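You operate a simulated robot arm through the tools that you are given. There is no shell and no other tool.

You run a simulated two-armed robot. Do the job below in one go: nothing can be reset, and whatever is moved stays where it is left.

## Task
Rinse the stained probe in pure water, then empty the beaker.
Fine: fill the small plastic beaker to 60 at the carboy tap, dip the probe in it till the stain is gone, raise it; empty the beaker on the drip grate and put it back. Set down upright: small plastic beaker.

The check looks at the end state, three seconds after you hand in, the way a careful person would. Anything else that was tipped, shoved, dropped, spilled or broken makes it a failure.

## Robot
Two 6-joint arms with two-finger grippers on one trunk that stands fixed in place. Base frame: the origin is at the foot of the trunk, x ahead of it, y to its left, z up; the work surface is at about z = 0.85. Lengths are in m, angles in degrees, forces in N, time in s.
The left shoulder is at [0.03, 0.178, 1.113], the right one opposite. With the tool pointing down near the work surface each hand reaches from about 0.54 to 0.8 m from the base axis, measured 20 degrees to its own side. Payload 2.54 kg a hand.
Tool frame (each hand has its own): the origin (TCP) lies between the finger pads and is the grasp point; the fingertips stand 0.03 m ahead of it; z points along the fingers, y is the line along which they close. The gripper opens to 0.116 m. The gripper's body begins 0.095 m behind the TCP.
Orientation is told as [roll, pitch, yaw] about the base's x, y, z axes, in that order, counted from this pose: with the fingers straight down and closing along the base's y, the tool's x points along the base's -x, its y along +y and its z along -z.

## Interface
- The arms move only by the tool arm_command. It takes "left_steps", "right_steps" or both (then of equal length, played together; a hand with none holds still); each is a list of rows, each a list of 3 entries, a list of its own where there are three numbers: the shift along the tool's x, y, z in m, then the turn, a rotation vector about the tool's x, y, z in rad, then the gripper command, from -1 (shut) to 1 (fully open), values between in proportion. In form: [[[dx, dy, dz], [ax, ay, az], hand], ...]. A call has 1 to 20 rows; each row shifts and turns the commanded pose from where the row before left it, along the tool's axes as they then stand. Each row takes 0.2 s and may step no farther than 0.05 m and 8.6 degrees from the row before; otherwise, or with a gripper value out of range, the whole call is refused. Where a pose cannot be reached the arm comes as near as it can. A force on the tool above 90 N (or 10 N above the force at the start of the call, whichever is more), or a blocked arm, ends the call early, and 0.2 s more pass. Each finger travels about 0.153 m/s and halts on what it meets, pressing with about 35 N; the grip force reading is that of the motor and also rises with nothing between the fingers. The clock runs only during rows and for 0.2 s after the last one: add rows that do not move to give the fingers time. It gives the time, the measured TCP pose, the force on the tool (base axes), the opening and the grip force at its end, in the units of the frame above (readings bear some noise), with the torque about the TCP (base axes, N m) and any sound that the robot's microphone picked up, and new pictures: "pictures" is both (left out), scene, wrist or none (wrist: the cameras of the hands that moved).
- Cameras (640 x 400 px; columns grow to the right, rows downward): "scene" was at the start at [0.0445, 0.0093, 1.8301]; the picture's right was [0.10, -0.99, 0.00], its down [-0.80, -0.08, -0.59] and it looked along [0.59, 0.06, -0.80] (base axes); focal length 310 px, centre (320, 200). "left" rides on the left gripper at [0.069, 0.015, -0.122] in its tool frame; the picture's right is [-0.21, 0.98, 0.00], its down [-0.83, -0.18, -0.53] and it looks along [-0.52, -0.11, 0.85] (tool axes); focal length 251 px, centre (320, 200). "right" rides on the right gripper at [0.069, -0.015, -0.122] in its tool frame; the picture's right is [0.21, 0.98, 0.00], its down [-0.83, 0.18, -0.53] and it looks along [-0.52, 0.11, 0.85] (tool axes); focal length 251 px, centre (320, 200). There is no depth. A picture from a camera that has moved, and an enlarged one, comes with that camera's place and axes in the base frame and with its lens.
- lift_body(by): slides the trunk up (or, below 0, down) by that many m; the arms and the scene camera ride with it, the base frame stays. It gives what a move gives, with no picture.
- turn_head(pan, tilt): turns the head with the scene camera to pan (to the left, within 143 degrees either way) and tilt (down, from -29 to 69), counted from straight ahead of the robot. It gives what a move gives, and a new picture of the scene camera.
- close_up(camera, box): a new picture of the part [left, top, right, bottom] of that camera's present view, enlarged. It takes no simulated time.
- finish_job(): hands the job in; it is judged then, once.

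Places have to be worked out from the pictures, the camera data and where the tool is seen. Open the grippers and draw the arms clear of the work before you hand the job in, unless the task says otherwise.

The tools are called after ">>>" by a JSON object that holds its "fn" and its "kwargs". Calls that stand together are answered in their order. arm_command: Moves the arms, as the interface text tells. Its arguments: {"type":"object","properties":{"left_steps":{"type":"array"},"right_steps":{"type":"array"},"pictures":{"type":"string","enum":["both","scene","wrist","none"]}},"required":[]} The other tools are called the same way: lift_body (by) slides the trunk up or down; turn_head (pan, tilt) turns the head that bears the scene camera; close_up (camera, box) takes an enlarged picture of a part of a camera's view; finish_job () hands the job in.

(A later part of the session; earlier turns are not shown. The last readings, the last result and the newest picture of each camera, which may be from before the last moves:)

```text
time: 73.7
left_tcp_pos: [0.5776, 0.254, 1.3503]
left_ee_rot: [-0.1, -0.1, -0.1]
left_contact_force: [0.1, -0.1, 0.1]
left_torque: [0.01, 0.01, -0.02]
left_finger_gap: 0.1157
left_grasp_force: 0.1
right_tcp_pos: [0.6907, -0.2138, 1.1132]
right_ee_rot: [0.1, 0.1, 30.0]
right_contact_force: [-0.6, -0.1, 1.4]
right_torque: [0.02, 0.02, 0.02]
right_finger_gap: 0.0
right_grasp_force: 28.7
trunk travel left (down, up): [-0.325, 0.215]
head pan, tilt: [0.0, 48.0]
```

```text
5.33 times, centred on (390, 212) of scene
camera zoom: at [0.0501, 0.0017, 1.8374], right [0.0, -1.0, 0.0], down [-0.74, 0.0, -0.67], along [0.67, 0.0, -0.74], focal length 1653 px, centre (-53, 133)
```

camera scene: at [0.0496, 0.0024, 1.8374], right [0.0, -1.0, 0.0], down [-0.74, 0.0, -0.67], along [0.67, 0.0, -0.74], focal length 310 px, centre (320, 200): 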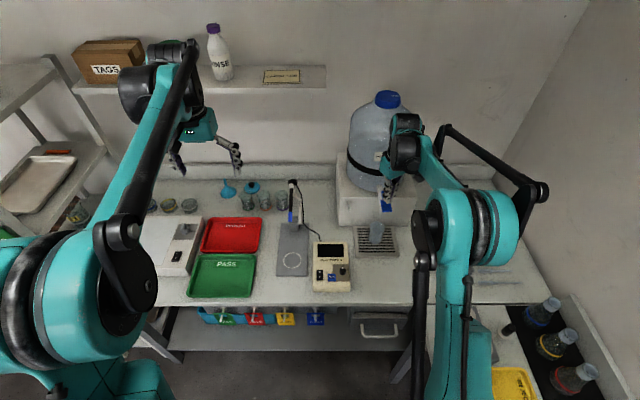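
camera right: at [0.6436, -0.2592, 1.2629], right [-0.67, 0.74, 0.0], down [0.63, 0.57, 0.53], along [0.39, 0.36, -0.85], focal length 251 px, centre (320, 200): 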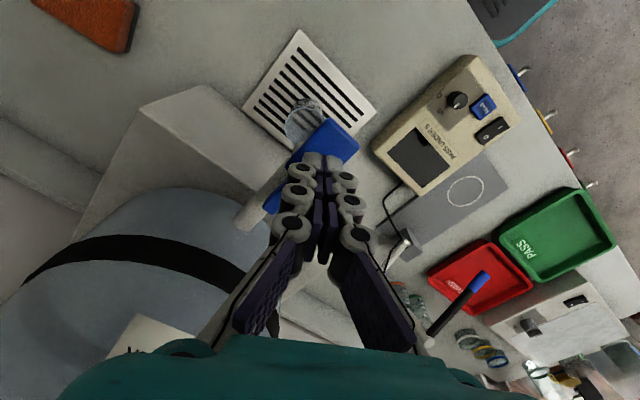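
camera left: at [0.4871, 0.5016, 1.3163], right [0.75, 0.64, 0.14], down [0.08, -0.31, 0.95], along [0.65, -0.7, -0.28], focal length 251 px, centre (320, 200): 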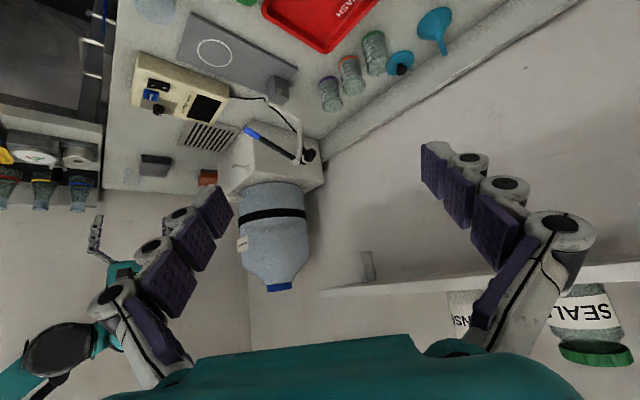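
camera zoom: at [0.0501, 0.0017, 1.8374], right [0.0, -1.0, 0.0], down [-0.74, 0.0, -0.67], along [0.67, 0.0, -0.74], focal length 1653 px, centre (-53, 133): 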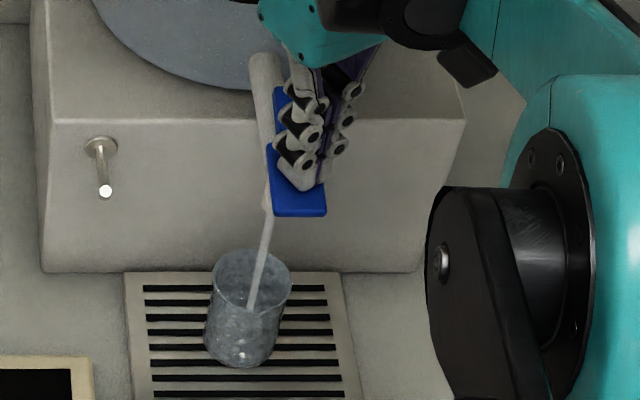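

Flow is on, with the stream inside the mouth. I'll hold 0.4 s and look.

>>> {"fn": "arm_command", "kwargs": {"right_steps": [[[0, 0, 0], [0, 0, 0], -1]], "pictures": "none"}}

>>> {"fn": "close_up", "kwargs": {"camera": "scene", "box": [362, 218, 392, 248]}}

>>> {"fn": "close_up", "kwargs": {"camera": "right", "box": [240, 40, 380, 180]}}

```text
time: 74.1
left_tcp_pos: [0.5773, 0.2543, 1.3499]
left_ee_rot: [0.0, -0.1, -0.2]
left_contact_force: [0.0, 0.1, 0.1]
left_torque: [0.0, -0.01, 0.01]
left_finger_gap: 0.1159
left_grasp_force: 0.0
right_tcp_pos: [0.6923, -0.2122, 1.1128]
right_ee_rot: [0.1, 0.1, 29.9]
right_contact_force: [-0.7, -0.3, 1.3]
right_torque: [-0.03, -0.03, 0.02]
right_finger_gap: 0.0002
right_grasp_force: 28.3
trunk travel left (down, up): [-0.325, 0.215]
head pan, tilt: [0.0, 48.0]
```

```text
13.33 times, centred on (377, 233) of scene
camera zoom: at [0.0499, 0.0019, 1.8374], right [0.0, -1.0, 0.0], down [-0.74, 0.0, -0.67], along [0.67, 0.0, -0.74], focal length 4133 px, centre (-440, -240)
```

zoom: 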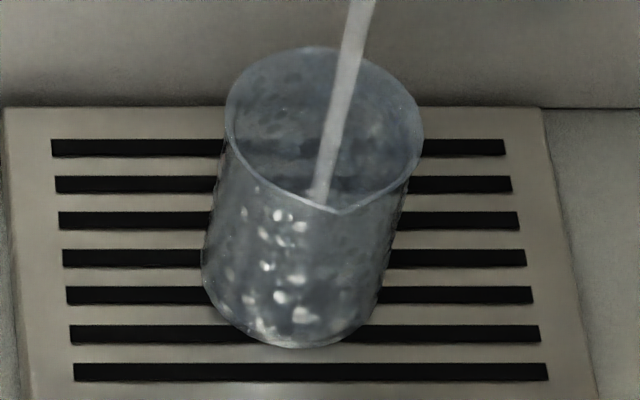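

```text
2.86 times, centred on (310, 110) of right
camera zoom: at [0.6398, -0.2609, 1.2347], right [-0.67, 0.74, 0.0], down [0.63, 0.57, 0.53], along [0.39, 0.36, -0.85], focal length 718 px, centre (349, 457)
```

zoom: 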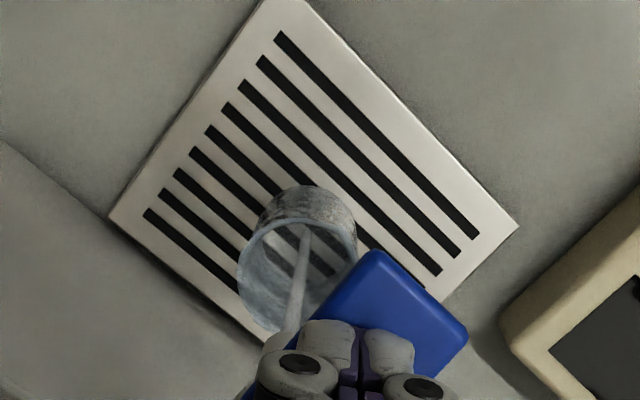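

A light surface patch inside the mouth has its far edge around row ~163, which maps to roughly 35–40 mL (predicted row 191 at 16 mL, 135 at 60 mL). Hold another 0.4 s and re-read.

>>> {"fn": "arm_command", "kwargs": {"right_steps": [[[0, 0, 0], [0, 0, 0], -1]], "pictures": "none"}}

>>> {"fn": "close_up", "kwargs": {"camera": "scene", "box": [362, 218, 392, 248]}}

>>> {"fn": "close_up", "kwargs": {"camera": "right", "box": [280, 80, 330, 130]}}

```text
time: 74.5
left_tcp_pos: [0.577, 0.2538, 1.3499]
left_ee_rot: [0.0, -0.1, -0.1]
left_contact_force: [0.1, -0.2, -0.1]
left_torque: [0.0, 0.01, -0.01]
left_finger_gap: 0.1161
left_grasp_force: 0.1
right_tcp_pos: [0.6915, -0.2126, 1.1131]
right_ee_rot: [0.1, 0.1, 30.0]
right_contact_force: [0.2, 0.4, 1.5]
right_torque: [-0.03, -0.02, -0.03]
right_finger_gap: 0.0
right_grasp_force: 28.8
trunk travel left (down, up): [-0.325, 0.215]
head pan, tilt: [0.0, 48.0]
```

```text
13.33 times, centred on (377, 233) of scene
camera zoom: at [0.05, 0.0019, 1.8374], right [0.0, -1.0, 0.0], down [-0.74, 0.0, -0.67], along [0.67, 0.0, -0.74], focal length 4133 px, centre (-440, -240)
```

zoom: 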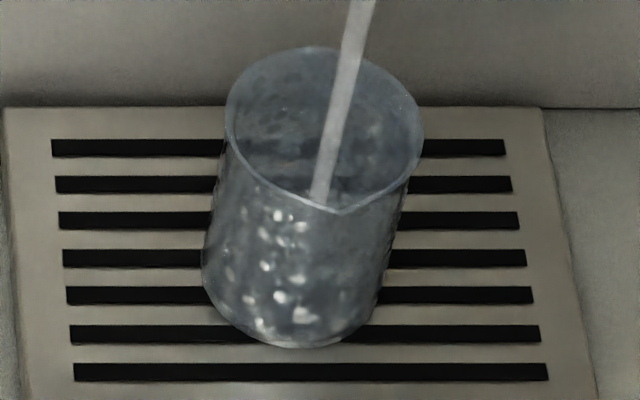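

```text
8.00 times, centred on (305, 105) of right
camera zoom: at [0.6398, -0.2609, 1.2348], right [-0.67, 0.74, 0.0], down [0.63, 0.57, 0.53], along [0.39, 0.36, -0.85], focal length 2012 px, centre (440, 960)
```

zoom: 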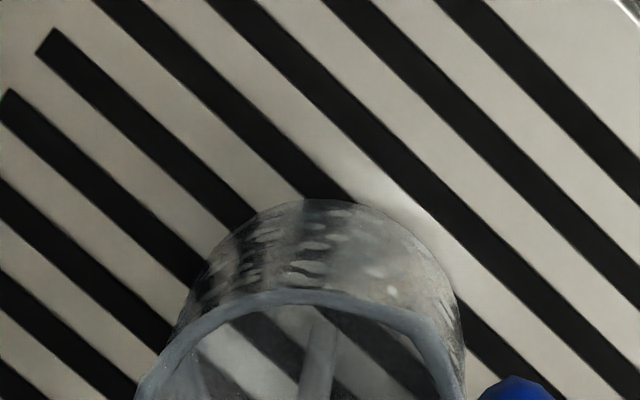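

The stream's foot seen from the right camera hardly moved, so the flow is slower than guessed and the level still low. I'll hold about 1 s more and compare.

>>> {"fn": "arm_command", "kwargs": {"right_steps": [[[0, 0, 0], [0, 0, 0], -1], [[0, 0, 0], [0, 0, 0], -1], [[0, 0, 0], [0, 0, 0], -1], [[0, 0, 0], [0, 0, 0], -1]], "pictures": "none"}}

>>> {"fn": "close_up", "kwargs": {"camera": "scene", "box": [362, 218, 392, 248]}}

>>> {"fn": "close_up", "kwargs": {"camera": "right", "box": [280, 95, 330, 145]}}

```text
time: 75.5
left_tcp_pos: [0.5784, 0.2537, 1.351]
left_ee_rot: [0.1, 0.0, -0.1]
left_contact_force: [-0.3, 0.3, 1.2]
left_torque: [0.0, 0.02, 0.07]
left_finger_gap: 0.1162
left_grasp_force: 0.2
right_tcp_pos: [0.6921, -0.2127, 1.1126]
right_ee_rot: [0.1, 0.0, 30.0]
right_contact_force: [-0.3, -0.3, 0.4]
right_torque: [0.0, 0.0, 0.02]
right_finger_gap: 0.0
right_grasp_force: 29.0
trunk travel left (down, up): [-0.325, 0.215]
head pan, tilt: [0.0, 48.0]
```

```text
13.33 times, centred on (377, 233) of scene
camera zoom: at [0.0499, 0.0019, 1.8374], right [0.0, -1.0, 0.0], down [-0.74, 0.0, -0.67], along [0.67, 0.0, -0.74], focal length 4133 px, centre (-440, -240)
```

zoom: 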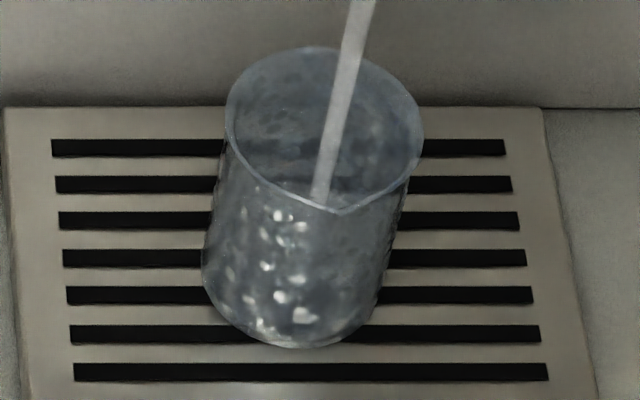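

```text
8.00 times, centred on (305, 120) of right
camera zoom: at [0.6398, -0.2608, 1.2349], right [-0.67, 0.74, 0.0], down [0.63, 0.57, 0.53], along [0.39, 0.36, -0.85], focal length 2012 px, centre (440, 840)
```

zoom: 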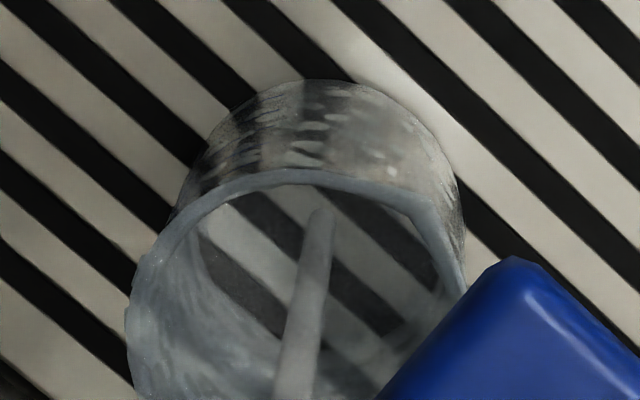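

The interior is visible now: a clear disc (surface or floor) with its far edge around zoom row 345–360 (model: 328 empty, 348→20 mL, 369→40, 390→60). Zoom in for the edge.

>>> {"fn": "close_up", "kwargs": {"camera": "right", "box": [283, 112, 323, 152]}}

```text
10.00 times, centred on (303, 132) of right
camera zoom: at [0.6398, -0.2608, 1.2349], right [-0.67, 0.74, 0.0], down [0.63, 0.57, 0.53], along [0.39, 0.36, -0.85], focal length 2514 px, centre (490, 880)
```

zoom: 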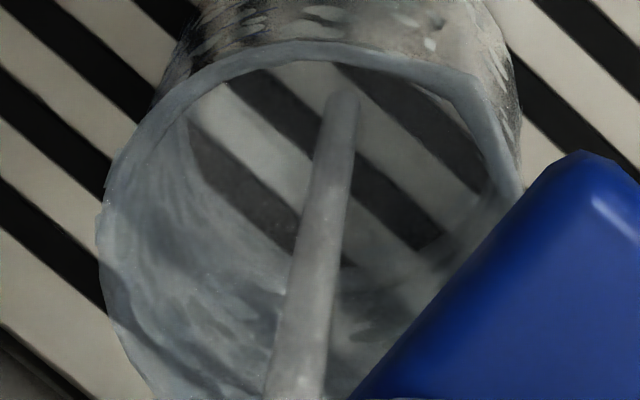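

Disc far edge is at about full-row 138, i.e. roughly 18–25 mL so far. Hold about 1.6 s more and measure how the edge moves.

>>> {"fn": "arm_command", "kwargs": {"right_steps": [[[0, 0, 0], [0, 0, 0], -1], [[0, 0, 0], [0, 0, 0], -1], [[0, 0, 0], [0, 0, 0], -1], [[0, 0, 0], [0, 0, 0], -1], [[0, 0, 0], [0, 0, 0], -1], [[0, 0, 0], [0, 0, 0], -1], [[0, 0, 0], [0, 0, 0], -1]], "pictures": "none"}}

>>> {"fn": "close_up", "kwargs": {"camera": "right", "box": [283, 112, 323, 152]}}

>>> {"fn": "close_up", "kwargs": {"camera": "scene", "box": [362, 218, 392, 248]}}

```text
time: 77.1
left_tcp_pos: [0.5779, 0.2546, 1.3504]
left_ee_rot: [0.0, 0.0, 0.0]
left_contact_force: [0.5, 0.6, 0.3]
left_torque: [0.01, -0.01, -0.01]
left_finger_gap: 0.1161
left_grasp_force: 0.1
right_tcp_pos: [0.6918, -0.2131, 1.1136]
right_ee_rot: [0.0, 0.1, 30.0]
right_contact_force: [-0.4, 0.4, 1.3]
right_torque: [0.0, -0.01, 0.0]
right_finger_gap: 0.0001
right_grasp_force: 29.0
trunk travel left (down, up): [-0.325, 0.215]
head pan, tilt: [0.0, 48.0]
```

```text
10.00 times, centred on (303, 132) of right
camera zoom: at [0.6398, -0.2609, 1.2349], right [-0.67, 0.74, 0.0], down [0.63, 0.57, 0.53], along [0.39, 0.36, -0.85], focal length 2514 px, centre (490, 880)
```

zoom: 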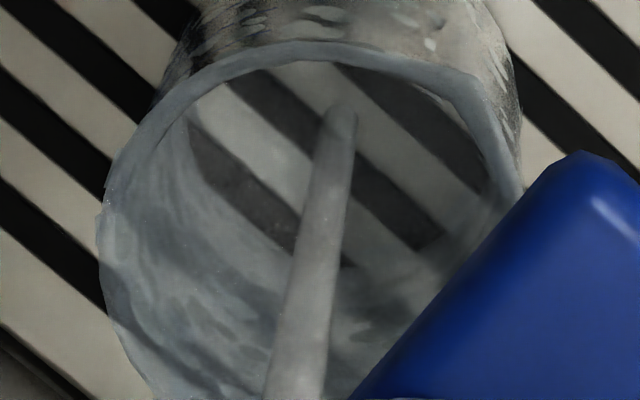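

```text
13.33 times, centred on (377, 233) of scene
camera zoom: at [0.0499, 0.002, 1.8374], right [0.0, -1.0, 0.0], down [-0.74, 0.0, -0.67], along [0.67, 0.0, -0.74], focal length 4133 px, centre (-440, -240)
```

zoom: 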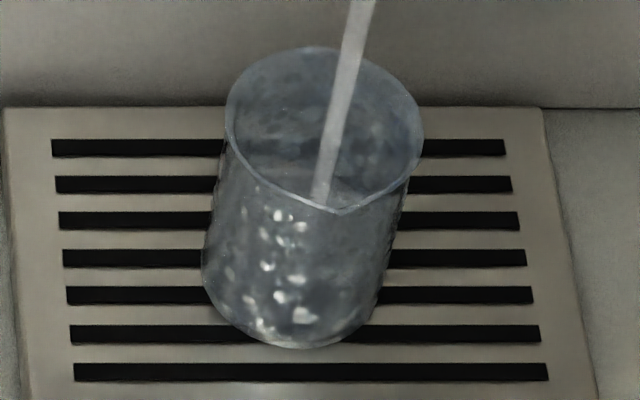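

The stream's foot climbed 14 px in 1.6 s — ≈ 9–10 mL/s, level now ≈ 42 mL. I'll hold ~0.9 s more, then release and read the marks from the side.

>>> {"fn": "arm_command", "kwargs": {"right_steps": [[[0, 0, 0], [0, 0, 0], -1], [[0, 0, 0], [0, 0, 0], -1], [[0, 0, 0], [0, 0, 0], -1], [[0, 0, 0], [0, 0, 0], -1], [[0, 0, -0.025], [0, 0, 0], -1], [[0, 0, -0.03], [0, 0, 0], -1]], "pictures": "none"}}

>>> {"fn": "close_up", "kwargs": {"camera": "right", "box": [270, 80, 350, 160]}}

>>> {"fn": "close_up", "kwargs": {"camera": "scene", "box": [362, 218, 392, 248]}}

```text
time: 78.5
left_tcp_pos: [0.5776, 0.254, 1.3504]
left_ee_rot: [0.0, -0.1, -0.1]
left_contact_force: [0.0, 1.3, -0.1]
left_torque: [-0.03, -0.01, -0.02]
left_finger_gap: 0.1162
left_grasp_force: 0.1
right_tcp_pos: [0.6916, -0.2125, 1.1689]
right_ee_rot: [0.2, 0.1, 30.1]
right_contact_force: [0.6, -0.3, 0.0]
right_torque: [0.0, 0.0, 0.03]
right_finger_gap: 0.0004
right_grasp_force: 28.4
trunk travel left (down, up): [-0.325, 0.215]
head pan, tilt: [0.0, 48.0]
```

```text
5.00 times, centred on (310, 120) of right
camera zoom: at [0.6392, -0.2609, 1.2907], right [-0.67, 0.74, 0.0], down [0.63, 0.57, 0.53], along [0.39, 0.36, -0.85], focal length 1257 px, centre (370, 600)
```

zoom: 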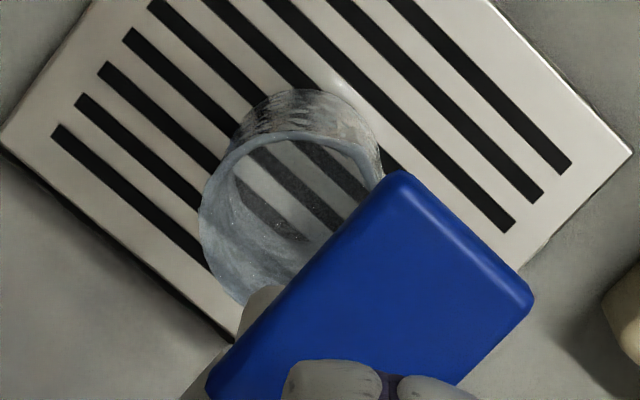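

```text
13.33 times, centred on (377, 233) of scene
camera zoom: at [0.0494, 0.0021, 1.8374], right [0.0, -1.0, 0.0], down [-0.74, 0.0, -0.67], along [0.67, 0.0, -0.74], focal length 4133 px, centre (-440, -240)
```

zoom: 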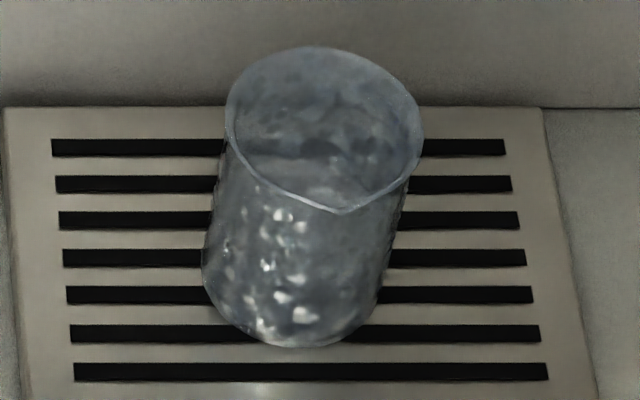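

The surface now shows as a lighter area inside the mouth. I'll retreat, tilt the hand 45°, and lower the trunk for a side reading of the marks.

>>> {"fn": "arm_command", "kwargs": {"right_steps": [[[0.035, -0.01, 0], [0, 0, 0], -1], [[0.035, -0.01, 0], [0, 0, 0], -1], [[0.03, -0.005, 0], [0, 0, 0], -0.5], [[0, 0, 0], [0, -0.1309, 0], 0.3], [[0, 0, 0], [0, -0.1309, 0], 0.9], [[0, 0, 0], [0, -0.1309, 0], 0.9], [[0, 0, 0], [0, -0.1309, 0], 0.9], [[0, 0, 0], [0, -0.1309, 0], 0.9], [[0, 0, 0], [0, -0.1309, 0], 0.9], [[0, 0, 0], [0, 0, 0], 0.9]], "pictures": "none"}}

>>> {"fn": "lift_body", "kwargs": {"by": -0.25}}

>>> {"fn": "arm_command", "kwargs": {"right_steps": [[[0, 0, 0], [0, 0, 0], 0.9], [[0, 0, 0], [0, 0, 0], 0.9]], "pictures": "both"}}

>>> {"fn": "close_up", "kwargs": {"camera": "right", "box": [260, 130, 360, 255]}}

```text
time: 80.7
left_tcp_pos: [0.5784, 0.2539, 1.3497]
left_ee_rot: [0.0, 0.0, -0.2]
left_contact_force: [-0.4, -1.0, -0.6]
left_torque: [0.02, 0.05, 0.04]
left_finger_gap: 0.116
left_grasp_force: 0.1
right_tcp_pos: [0.6172, -0.2846, 1.1683]
right_ee_rot: [0.0, -44.9, 29.9]
right_contact_force: [-0.6, -0.7, 0.2]
right_torque: [-0.01, 0.01, 0.0]
right_finger_gap: 0.1102
right_grasp_force: 0.0
trunk travel left (down, up): [-0.325, 0.215]
head pan, tilt: [0.0, 48.0]
```

```text
time: 83.2
left_tcp_pos: [0.5778, 0.2549, 1.1005]
left_ee_rot: [0.0, -0.1, -0.1]
left_contact_force: [0.6, 1.0, 0.0]
left_torque: [0.02, 0.0, 0.01]
left_finger_gap: 0.1161
left_grasp_force: 0.1
right_tcp_pos: [0.6186, -0.2847, 0.9185]
right_ee_rot: [0.1, -44.9, 30.0]
right_contact_force: [-0.4, -0.2, 0.5]
right_torque: [-0.01, 0.0, -0.03]
right_finger_gap: 0.1103
right_grasp_force: 0.1
trunk travel left (down, up): [-0.075, 0.465]
head pan, tilt: [0.0, 48.0]
```

```text
time: 83.8
left_tcp_pos: [0.5781, 0.2544, 1.1004]
left_ee_rot: [-0.1, 0.0, -0.2]
left_contact_force: [-0.2, 0.0, 0.6]
left_torque: [-0.01, -0.02, 0.0]
left_finger_gap: 0.116
left_grasp_force: 0.0
right_tcp_pos: [0.6185, -0.2851, 0.9195]
right_ee_rot: [0.1, -44.8, 29.9]
right_contact_force: [-0.1, -0.4, 0.6]
right_torque: [0.02, -0.01, 0.01]
right_finger_gap: 0.1101
right_grasp_force: 0.0
trunk travel left (down, up): [-0.075, 0.465]
head pan, tilt: [0.0, 48.0]
camera scene: at [0.05, 0.0019, 1.5874], right [0.0, -1.0, 0.0], down [-0.74, 0.0, -0.67], along [0.67, 0.0, -0.74], focal length 310 px, centre (320, 200)
camera right: at [0.5086, -0.3656, 0.9553], right [-0.62, 0.77, -0.15], down [0.09, 0.26, 0.96], along [0.78, 0.58, -0.23], focal length 251 px, centre (320, 200)
```

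scene: 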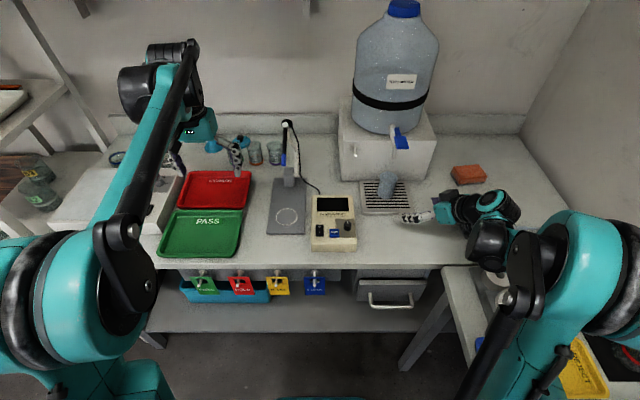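
right: 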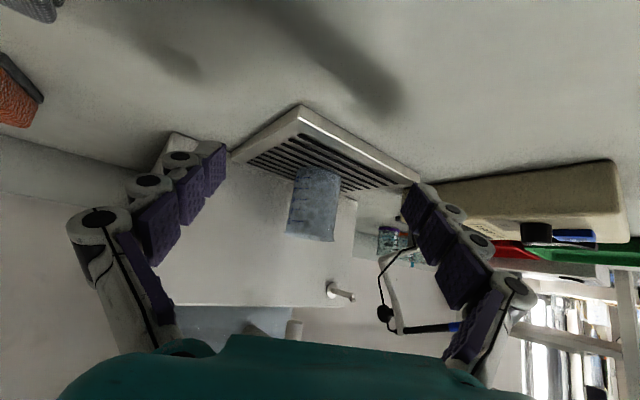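

```text
3.20 times, centred on (310, 192) of right
camera zoom: at [0.5086, -0.3656, 0.9553], right [-0.62, 0.77, -0.15], down [0.09, 0.26, 0.96], along [0.78, 0.58, -0.23], focal length 805 px, centre (352, 224)
```

zoom: 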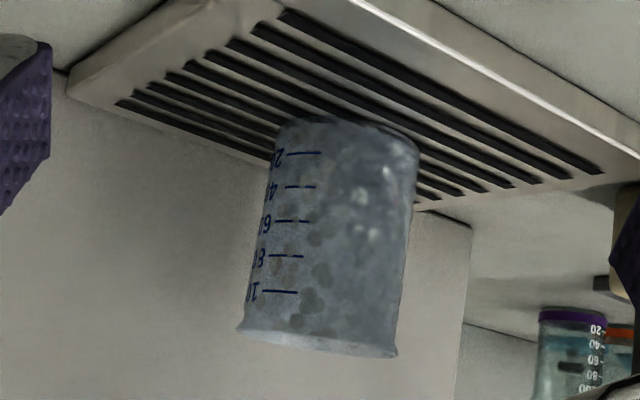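

Move closer (as before) for the reading.

>>> {"fn": "arm_command", "kwargs": {"right_steps": [[[-0.0283, 0, 0.0283], [0, 0, 0], 0.9], [[-0.0233, 0, 0.0233], [0, 0, 0], 0.9], [[0, 0, 0], [0, 0, 0], 0.9]], "pictures": "none"}}

>>> {"fn": "close_up", "kwargs": {"camera": "right", "box": [280, 130, 365, 250]}}

>>> {"fn": "close_up", "kwargs": {"camera": "right", "box": [290, 150, 340, 210]}}

>>> {"fn": "close_up", "kwargs": {"camera": "scene", "box": [378, 166, 404, 202]}}

```text
time: 84.7
left_tcp_pos: [0.5771, 0.254, 1.1011]
left_ee_rot: [0.0, -0.1, -0.1]
left_contact_force: [-0.8, -0.4, 0.4]
left_torque: [0.03, 0.01, 0.0]
left_finger_gap: 0.1161
left_grasp_force: 0.1
right_tcp_pos: [0.6812, -0.2463, 0.9182]
right_ee_rot: [0.1, -45.0, 30.0]
right_contact_force: [0.3, 0.2, -0.6]
right_torque: [-0.04, 0.0, -0.03]
right_finger_gap: 0.1101
right_grasp_force: 0.1
trunk travel left (down, up): [-0.075, 0.465]
head pan, tilt: [0.0, 48.0]
```

```text
3.33 times, centred on (322, 190) of right
camera zoom: at [0.5718, -0.3286, 0.9551], right [-0.62, 0.77, -0.15], down [0.09, 0.26, 0.96], along [0.78, 0.58, -0.23], focal length 838 px, centre (312, 233)
```

zoom: 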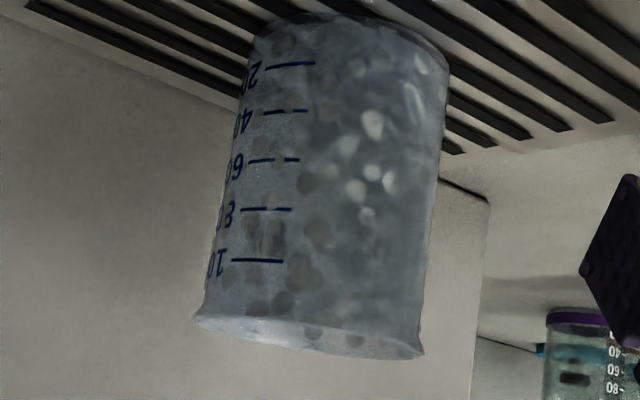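

```text
6.67 times, centred on (315, 180) of right
camera zoom: at [0.5718, -0.3286, 0.9551], right [-0.62, 0.77, -0.15], down [0.09, 0.26, 0.96], along [0.78, 0.58, -0.23], focal length 1676 px, centre (353, 333)
```

zoom: 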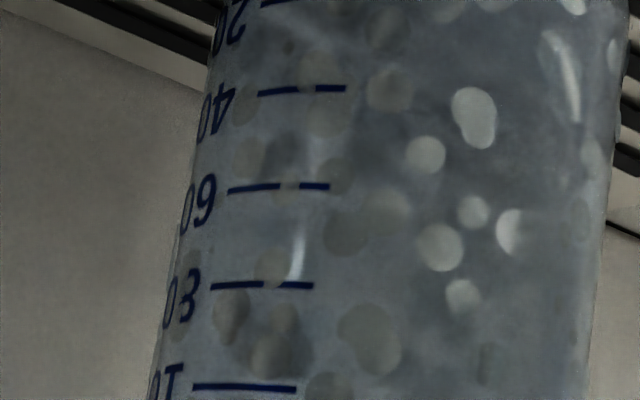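

```text
11.11 times, centred on (391, 184) of scene
camera zoom: at [0.0498, 0.0018, 1.5874], right [0.0, -1.0, 0.0], down [-0.74, 0.0, -0.67], along [0.67, 0.0, -0.74], focal length 3444 px, centre (-469, 378)
```

zoom: 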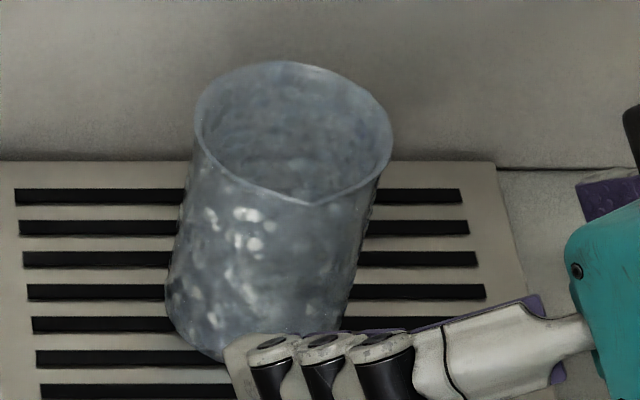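

I'll step back a little and lower the camera to near the water level so the line is seen edge-on.

>>> {"fn": "arm_command", "kwargs": {"right_steps": [[[0.0263, 0, -0.0263], [0, 0, 0], 0.9], [[0.0263, 0, -0.0263], [0, 0, 0], 0.9], [[0.021, 0, 0.021], [0, 0, 0], 0.9], [[0, 0, 0], [0, 0, 0], 0.9]], "pictures": "none"}}

>>> {"fn": "close_up", "kwargs": {"camera": "right", "box": [270, 150, 350, 260]}}

>>> {"fn": "close_up", "kwargs": {"camera": "right", "box": [0, 0, 640, 400]}}

```text
time: 85.7
left_tcp_pos: [0.5775, 0.2544, 1.1023]
left_ee_rot: [0.0, -0.1, -0.2]
left_contact_force: [-0.1, 0.1, -0.7]
left_torque: [0.02, -0.03, 0.0]
left_finger_gap: 0.1158
left_grasp_force: 0.0
right_tcp_pos: [0.6157, -0.2852, 0.8881]
right_ee_rot: [0.1, -44.9, 29.9]
right_contact_force: [0.3, -0.4, -1.0]
right_torque: [-0.01, -0.03, -0.01]
right_finger_gap: 0.1104
right_grasp_force: 0.0
trunk travel left (down, up): [-0.075, 0.465]
head pan, tilt: [0.0, 48.0]
```

```text
3.64 times, centred on (310, 205) of right
camera zoom: at [0.5069, -0.3661, 0.9257], right [-0.62, 0.77, -0.15], down [0.09, 0.26, 0.96], along [0.78, 0.58, -0.23], focal length 914 px, centre (356, 182)
```

zoom: 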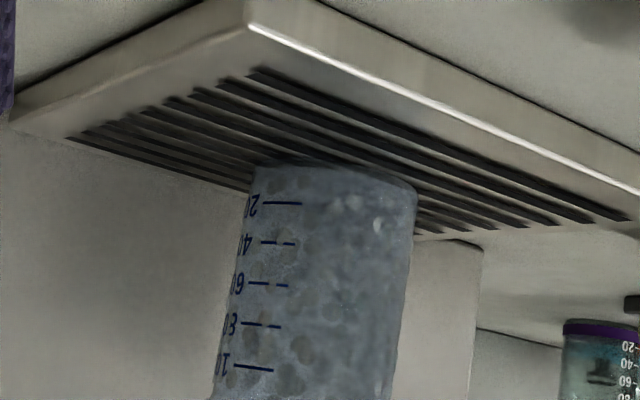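

```text
1.00 times, centred on (320, 200) of right (not enlarged: the box is as wide or as high as the picture)
camera zoom: at [0.5069, -0.3661, 0.9257], right [-0.62, 0.77, -0.15], down [0.09, 0.26, 0.96], along [0.78, 0.58, -0.23], focal length 251 px, centre (320, 200)
```

zoom: 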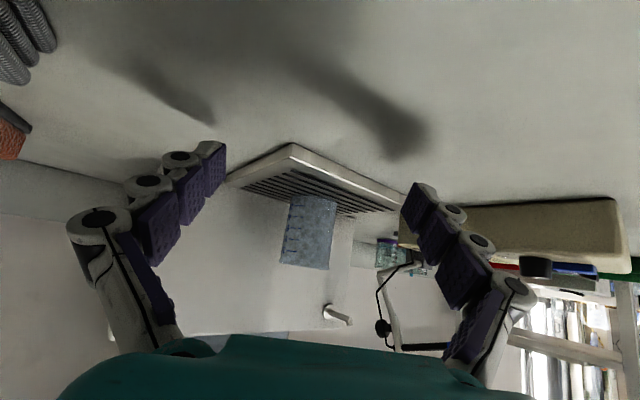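

Frosted walls hide the line from the side; looking into the mouth is better. I'll raise the trunk again and return to the earlier look-in pose to compare with the near-empty picture.

>>> {"fn": "lift_body", "kwargs": {"by": 0.25}}

>>> {"fn": "arm_command", "kwargs": {"right_steps": [[[0, 0, 0], [0, 0.1309, 0], 0.9], [[0, 0, 0], [0, 0.1309, 0], 0.9], [[0, 0, 0], [0, 0.1309, 0], 0.9], [[0, 0, 0], [0, 0.1309, 0], 0.9], [[0, 0, 0], [0, 0.1309, 0], 0.9], [[0, 0, 0], [0, 0.1309, 0], 0.9], [[-0.012, 0, 0.019], [0, 0, 0], 0.9], [[-0.003, 0, 0.019], [0, 0, 0], 0.9], [[0, 0, 0], [0, 0, 0], 0.9]], "pictures": "none"}}

>>> {"fn": "close_up", "kwargs": {"camera": "right", "box": [285, 160, 335, 225]}}

>>> {"fn": "close_up", "kwargs": {"camera": "scene", "box": [365, 218, 389, 242]}}

```text
time: 88.2
left_tcp_pos: [0.5775, 0.2541, 1.3502]
left_ee_rot: [0.0, 0.0, -0.1]
left_contact_force: [0.0, 0.2, -0.2]
left_torque: [-0.01, -0.02, -0.01]
left_finger_gap: 0.1159
left_grasp_force: 0.0
right_tcp_pos: [0.6166, -0.2842, 1.1382]
right_ee_rot: [0.2, -45.0, 30.0]
right_contact_force: [-0.4, 0.6, -0.4]
right_torque: [0.01, 0.03, -0.02]
right_finger_gap: 0.1103
right_grasp_force: 0.1
trunk travel left (down, up): [-0.325, 0.215]
head pan, tilt: [0.0, 48.0]
```

```text
time: 90.2
left_tcp_pos: [0.5776, 0.2539, 1.3502]
left_ee_rot: [0.0, 0.0, -0.1]
left_contact_force: [0.2, 0.8, 0.4]
left_torque: [-0.01, 0.02, 0.0]
left_finger_gap: 0.1163
left_grasp_force: 0.0
right_tcp_pos: [0.6292, -0.2786, 1.1003]
right_ee_rot: [0.0, 0.1, 30.0]
right_contact_force: [-0.1, -0.1, 0.9]
right_torque: [0.04, -0.01, 0.03]
right_finger_gap: 0.11
right_grasp_force: 0.1
trunk travel left (down, up): [-0.325, 0.215]
head pan, tilt: [0.0, 48.0]
```

```text
6.15 times, centred on (310, 192) of right
camera zoom: at [0.5777, -0.3255, 1.2221], right [-0.67, 0.74, 0.0], down [0.63, 0.57, 0.53], along [0.39, 0.36, -0.85], focal length 1547 px, centre (382, 246)
```

zoom: 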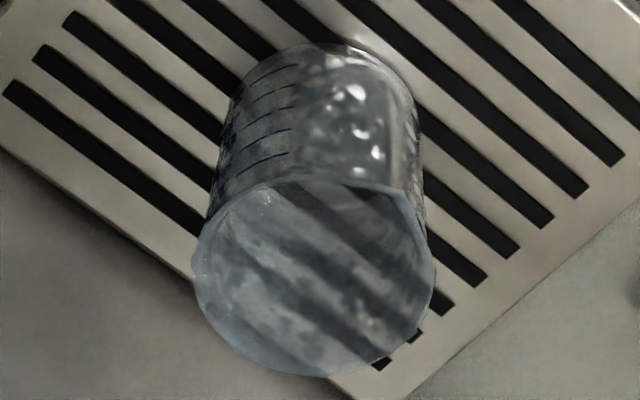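

```text
16.00 times, centred on (377, 230) of scene
camera zoom: at [0.0497, 0.0021, 1.8374], right [0.0, -1.0, 0.0], down [-0.74, 0.0, -0.67], along [0.67, 0.0, -0.74], focal length 4959 px, centre (-592, -280)
```

zoom: 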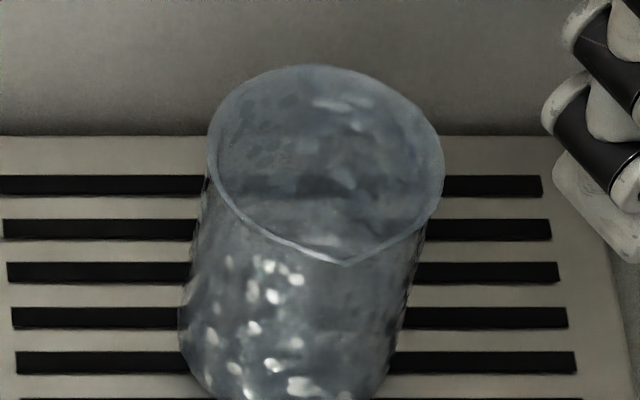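

>>> {"fn": "close_up", "kwargs": {"camera": "right", "box": [298, 182, 324, 214]}}

>>> {"fn": "close_up", "kwargs": {"camera": "scene", "box": [370, 220, 386, 236]}}

```text
12.50 times, centred on (311, 198) of right
camera zoom: at [0.5777, -0.3255, 1.2221], right [-0.67, 0.74, 0.0], down [0.63, 0.57, 0.53], along [0.39, 0.36, -0.85], focal length 3143 px, centre (432, 225)
```

zoom: 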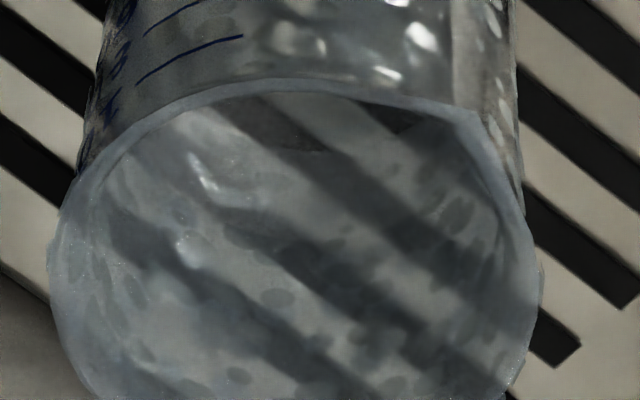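

```text
16.00 times, centred on (378, 228) of scene
camera zoom: at [0.0497, 0.0021, 1.8374], right [0.0, -1.0, 0.0], down [-0.74, 0.0, -0.67], along [0.67, 0.0, -0.74], focal length 4959 px, centre (-608, -248)
```

zoom: 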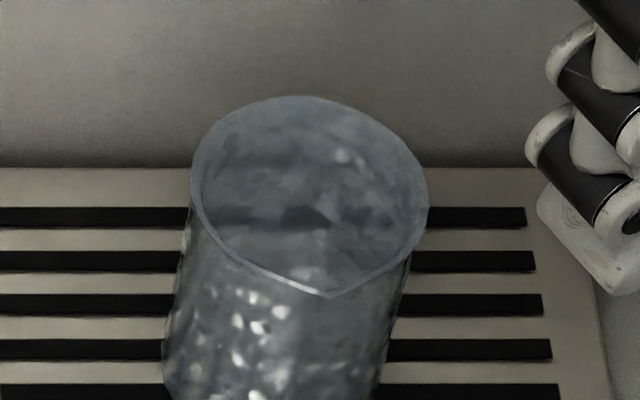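

Water is nearly invisible through the frosted wall, so the stream's foot is my gauge: calibrated floor row ≈ 117.7, 60 mL ≈ row 124.3, last seen 122.7 plus 0.85 s of flow, i.e. ≈ 53–55 mL. I'll return over the paddle for one short top-up while reading the foot.

>>> {"fn": "arm_command", "kwargs": {"right_steps": [[[0, 0, -0.035], [0, 0, 0], 0], [[0, 0, -0.03], [0, 0, 0], -1], [[0, 0, 0], [0, 0, 0], -1], [[0, 0, 0], [0, 0, 0], -1], [[-0.03, 0.008, 0], [0, 0, 0], -1], [[-0.03, 0.008, 0], [0, 0, 0], -1], [[-0.026, 0.0085, 0], [0, 0, 0], -1], [[0, 0, 0.025], [0, 0, 0], -1], [[0, 0, 0.02], [0, 0, 0], -1], [[0, 0, 0], [0, 0, 0], -1]], "pictures": "none"}}

>>> {"fn": "close_up", "kwargs": {"camera": "scene", "box": [360, 175, 420, 250]}}

```text
time: 92.4
left_tcp_pos: [0.5766, 0.2549, 1.3513]
left_ee_rot: [0.0, -0.2, 0.0]
left_contact_force: [0.7, 0.5, 0.1]
left_torque: [0.03, -0.01, 0.03]
left_finger_gap: 0.116
left_grasp_force: 0.1
right_tcp_pos: [0.6924, -0.2138, 1.12]
right_ee_rot: [0.1, 0.1, 30.0]
right_contact_force: [-0.4, 1.5, 1.3]
right_torque: [-0.03, -0.01, 0.0]
right_finger_gap: 0.0
right_grasp_force: 28.6
trunk travel left (down, up): [-0.325, 0.215]
head pan, tilt: [0.0, 48.0]
```

```text
5.33 times, centred on (390, 212) of scene
camera zoom: at [0.0499, 0.002, 1.8374], right [0.0, -1.0, 0.0], down [-0.74, 0.0, -0.67], along [0.67, 0.0, -0.74], focal length 1653 px, centre (-53, 133)
```

zoom: 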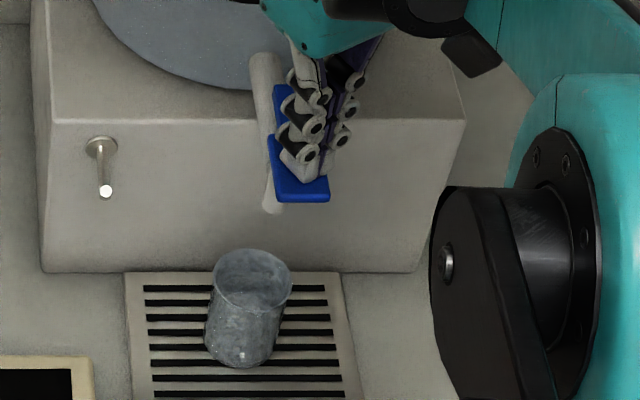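

Now press down 7 mm to the same depth as before (z ≈ 1.113) and read the stream foot.

>>> {"fn": "arm_command", "kwargs": {"right_steps": [[[0, 0, 0.007], [0, 0, 0], -1]], "pictures": "none"}}

>>> {"fn": "close_up", "kwargs": {"camera": "right", "box": [283, 112, 323, 152]}}

```text
time: 92.8
left_tcp_pos: [0.5784, 0.2538, 1.351]
left_ee_rot: [0.0, -0.1, -0.1]
left_contact_force: [0.6, -0.3, -0.1]
left_torque: [0.02, 0.02, 0.0]
left_finger_gap: 0.1157
left_grasp_force: 0.1
right_tcp_pos: [0.6922, -0.2149, 1.1123]
right_ee_rot: [0.0, 0.1, 30.0]
right_contact_force: [-0.9, 0.6, 2.1]
right_torque: [-0.02, 0.0, 0.03]
right_finger_gap: 0.0
right_grasp_force: 28.7
trunk travel left (down, up): [-0.325, 0.215]
head pan, tilt: [0.0, 48.0]
```

```text
10.00 times, centred on (303, 132) of right
camera zoom: at [0.64, -0.2615, 1.2351], right [-0.67, 0.74, 0.0], down [0.63, 0.57, 0.53], along [0.39, 0.36, -0.85], focal length 2514 px, centre (490, 880)
```

zoom: 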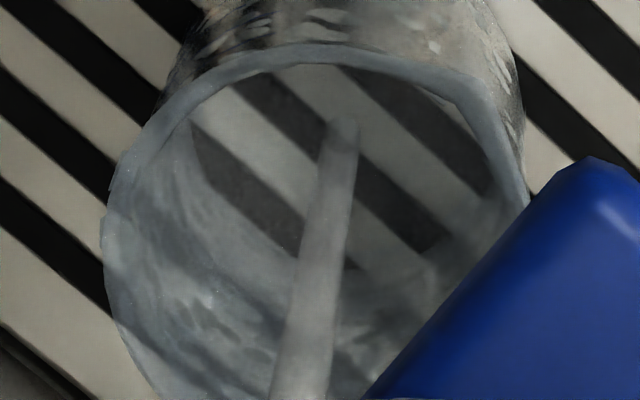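

Foot is at row ≈ 123.6 (≈ 55 mL). I'll hold 0.4 s more and then lift off.

>>> {"fn": "arm_command", "kwargs": {"right_steps": [[[0, 0, 0], [0, 0, 0], -1], [[0, 0, 0], [0, 0, 0], -1], [[0, 0, -0.025], [0, 0, 0], -1], [[0, 0, -0.04], [0, 0, 0], -1]], "pictures": "none"}}

>>> {"fn": "close_up", "kwargs": {"camera": "scene", "box": [350, 150, 430, 250]}}

```text
time: 93.8
left_tcp_pos: [0.577, 0.2544, 1.3513]
left_ee_rot: [0.0, -0.1, -0.1]
left_contact_force: [-0.6, 0.3, 1.1]
left_torque: [0.03, -0.02, 0.01]
left_finger_gap: 0.1161
left_grasp_force: 0.1
right_tcp_pos: [0.6907, -0.2138, 1.1795]
right_ee_rot: [0.0, 0.0, 30.0]
right_contact_force: [0.3, 0.1, 0.0]
right_torque: [0.03, -0.03, -0.03]
right_finger_gap: 0.0
right_grasp_force: 28.1
trunk travel left (down, up): [-0.325, 0.215]
head pan, tilt: [0.0, 48.0]
```

```text
4.00 times, centred on (390, 200) of scene
camera zoom: at [0.0488, 0.0022, 1.8374], right [0.0, -1.0, 0.0], down [-0.74, 0.0, -0.67], along [0.67, 0.0, -0.74], focal length 1240 px, centre (40, 200)
```

zoom: 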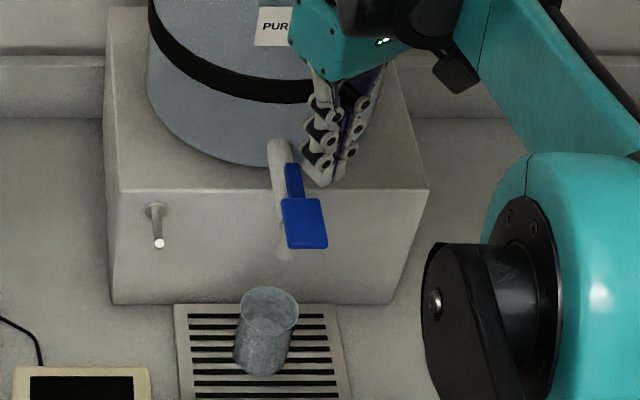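

Flow is off, ~60 mL in. Now I'll retreat, bring the hand to yaw 0 / tilt 45°, open, and lower the trunk to pick up the beaker.

>>> {"fn": "arm_command", "kwargs": {"right_steps": [[[0.029, 0.0195, 0], [0, 0, 0], -1], [[0.029, 0.0195, 0], [0, 0, 0], -1], [[0, 0, 0], [0, 0, 0.1309], -0.5], [[0, 0, 0], [0, 0, 0.1309], 0], [[0, 0, 0], [0, 0, 0.1309], 0.6], [[0, 0, 0], [0, 0, 0.1309], 0.6], [[0, 0, 0], [0, -0.1309, 0], 0.6], [[0, 0, 0], [0, -0.1309, 0], 0.6], [[0, 0, 0], [0, -0.1309, 0], 0.6], [[0, 0, 0], [0, -0.1309, 0], 0.6], [[0, 0, 0], [0, -0.1309, 0], 0.6], [[0, 0, 0], [0, -0.1309, 0], 0.6], [[0, 0, 0], [0, 0, 0], 0.6]], "pictures": "none"}}

>>> {"fn": "lift_body", "kwargs": {"by": -0.25}}

>>> {"fn": "close_up", "kwargs": {"camera": "scene", "box": [340, 110, 440, 240]}}

>>> {"fn": "close_up", "kwargs": {"camera": "right", "box": [0, 0, 640, 400]}}

```text
time: 96.6
left_tcp_pos: [0.5781, 0.2551, 1.3503]
left_ee_rot: [0.0, -0.1, -0.1]
left_contact_force: [0.7, 0.7, 0.6]
left_torque: [-0.02, 0.01, -0.01]
left_finger_gap: 0.1161
left_grasp_force: 0.1
right_tcp_pos: [0.6225, -0.2093, 1.1792]
right_ee_rot: [0.0, -44.8, -0.1]
right_contact_force: [0.3, 0.4, -0.6]
right_torque: [0.0, 0.0, -0.01]
right_finger_gap: 0.0928
right_grasp_force: 0.1
trunk travel left (down, up): [-0.325, 0.215]
head pan, tilt: [0.0, 48.0]
```

```text
time: 99.2
left_tcp_pos: [0.5781, 0.2538, 1.1007]
left_ee_rot: [0.0, -0.1, -0.1]
left_contact_force: [-0.1, 0.0, -0.4]
left_torque: [0.01, -0.03, 0.03]
left_finger_gap: 0.116
left_grasp_force: 0.1
right_tcp_pos: [0.6227, -0.2083, 0.9282]
right_ee_rot: [0.0, -44.9, 0.0]
right_contact_force: [0.2, -0.4, 0.3]
right_torque: [0.01, 0.01, 0.02]
right_finger_gap: 0.093
right_grasp_force: 0.0
trunk travel left (down, up): [-0.075, 0.465]
head pan, tilt: [0.0, 48.0]
```

```text
3.08 times, centred on (390, 175) of scene
camera zoom: at [0.0499, 0.0019, 1.5875], right [0.0, -1.0, 0.0], down [-0.74, 0.0, -0.67], along [0.67, 0.0, -0.74], focal length 954 px, centre (105, 277)
```

zoom: 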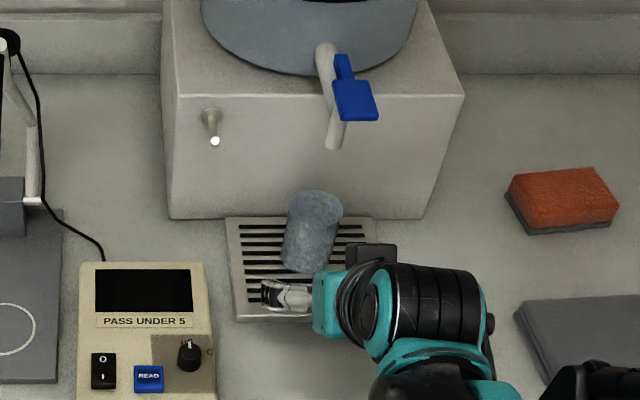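

```text
1.00 times, centred on (320, 200) of right (not enlarged: the box is as wide or as high as the picture)
camera zoom: at [0.4873, -0.224, 0.9657], right [-0.15, 0.98, -0.15], down [0.21, 0.18, 0.96], along [0.97, 0.12, -0.23], focal length 251 px, centre (320, 200)
```

zoom: 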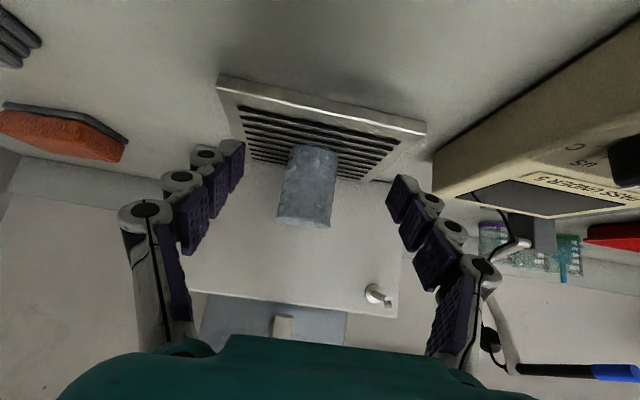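

Aligned behind the beaker. Down 22 mm, forward 103 mm to straddle it at the former grasp point, then close.

>>> {"fn": "arm_command", "kwargs": {"right_steps": [[[0.0155, 0.0005, 0.0155], [0, 0, 0], 0.6], [[-0.0243, 0, 0.0243], [0, 0, 0], 0.6], [[-0.0243, 0, 0.0243], [0, 0, 0], 0.6], [[-0.0243, 0, 0.0243], [0, 0, 0], 0.6], [[0, 0, 0], [0, 0, 0], 0.6], [[0, 0, 0], [0, 0, 0], 0.2], [[0, 0, 0], [0, 0, 0], -0.05], [[0, 0, 0], [0, 0, 0], -0.4], [[0, 0, 0], [0, 0, 0], -0.4], [[0, 0, 0], [0, 0, 0], -0.4]], "pictures": "wrist"}}

>>> {"fn": "close_up", "kwargs": {"camera": "scene", "box": [340, 110, 440, 240]}}

```text
time: 101.4
left_tcp_pos: [0.5778, 0.2535, 1.101]
left_ee_rot: [0.0, 0.0, 0.0]
left_contact_force: [-0.1, -0.2, -0.6]
left_torque: [-0.01, -0.01, -0.01]
left_finger_gap: 0.1163
left_grasp_force: 0.0
right_tcp_pos: [0.726, -0.2094, 0.9057]
right_ee_rot: [0.1, -45.0, 0.0]
right_contact_force: [-0.1, 0.5, 0.6]
right_torque: [0.04, -0.01, 0.01]
right_finger_gap: 0.0477
right_grasp_force: 34.9
trunk travel left (down, up): [-0.075, 0.465]
head pan, tilt: [0.0, 48.0]
camera right: at [0.5903, -0.2251, 0.9433], right [-0.15, 0.98, -0.15], down [0.21, 0.18, 0.96], along [0.97, 0.11, -0.23], focal length 251 px, centre (320, 200)
```

right: 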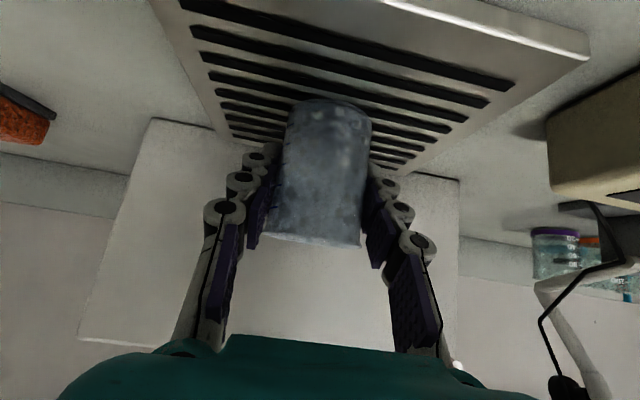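

```text
3.08 times, centred on (390, 175) of scene
camera zoom: at [0.05, 0.0019, 1.5874], right [0.0, -1.0, 0.0], down [-0.74, 0.0, -0.67], along [0.67, 0.0, -0.74], focal length 954 px, centre (105, 277)
```

zoom: 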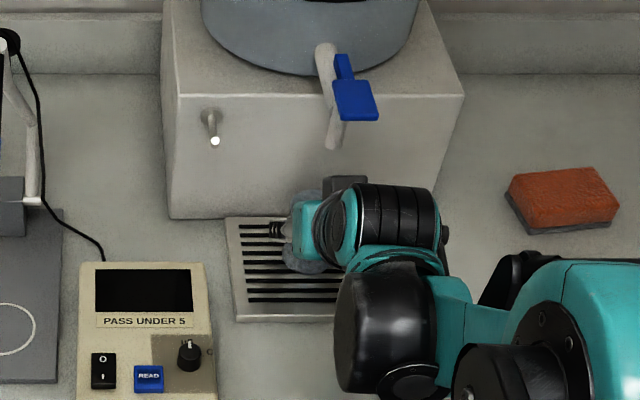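

Gripped. I'll lift 20 mm, draw it straight back out from under the tap slowly, then raise it to clear the meter.

>>> {"fn": "arm_command", "kwargs": {"right_steps": [[[-0.007, 0, -0.007], [0, 0, 0], -0.4], [[-0.007, 0, -0.007], [0, 0, 0], -0.4], [[0.008, 0, -0.008], [0, 0, 0], -0.4], [[0.014, 0, -0.014], [0, 0, 0], -0.4], [[0.016, 0, -0.016], [0, 0, 0], -0.4], [[0.016, 0, -0.016], [0, 0, 0], -0.4], [[0.012, 0, -0.012], [0, 0, 0], -0.4], [[0.006, 0, -0.006], [0, 0, 0], -0.4], [[-0.009, 0, -0.009], [0, 0, 0], -0.4], [[-0.014, 0, -0.014], [0, 0, 0], -0.4], [[-0.014, 0, -0.014], [0, 0, 0], -0.4], [[-0.014, 0, -0.014], [0, 0, 0], -0.4], [[-0.007, 0, -0.007], [0, 0, 0], -0.4], [[0, 0, 0], [0, 0, 0], -0.4]], "pictures": "both"}}

```text
time: 104.4
left_tcp_pos: [0.5779, 0.2542, 1.1004]
left_ee_rot: [0.0, -0.1, -0.2]
left_contact_force: [-0.1, -0.9, 0.9]
left_torque: [-0.02, 0.0, -0.04]
left_finger_gap: 0.1162
left_grasp_force: 0.1
right_tcp_pos: [0.6233, -0.208, 1.0078]
right_ee_rot: [0.0, -44.8, 0.0]
right_contact_force: [0.2, -0.7, -1.5]
right_torque: [-0.01, -0.01, -0.02]
right_finger_gap: 0.0477
right_grasp_force: 35.1
trunk travel left (down, up): [-0.075, 0.465]
head pan, tilt: [0.0, 48.0]
camera scene: at [0.0501, 0.0019, 1.5874], right [0.0, -1.0, 0.0], down [-0.74, 0.0, -0.67], along [0.67, 0.0, -0.74], focal length 310 px, centre (320, 200)
camera right: at [0.4887, -0.2231, 1.0452], right [-0.15, 0.98, -0.15], down [0.21, 0.18, 0.96], along [0.97, 0.12, -0.23], focal length 251 px, centre (320, 200)
```

scene: 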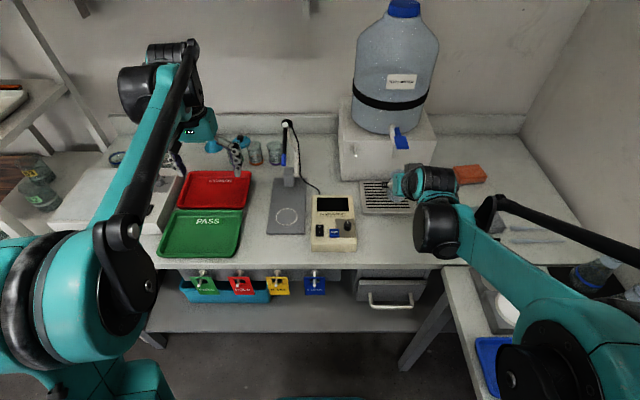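
right: 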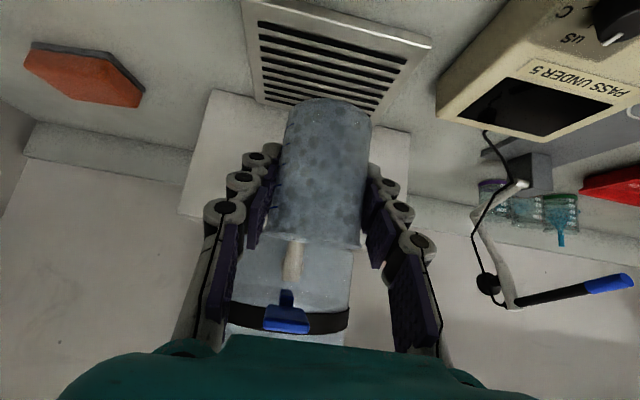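

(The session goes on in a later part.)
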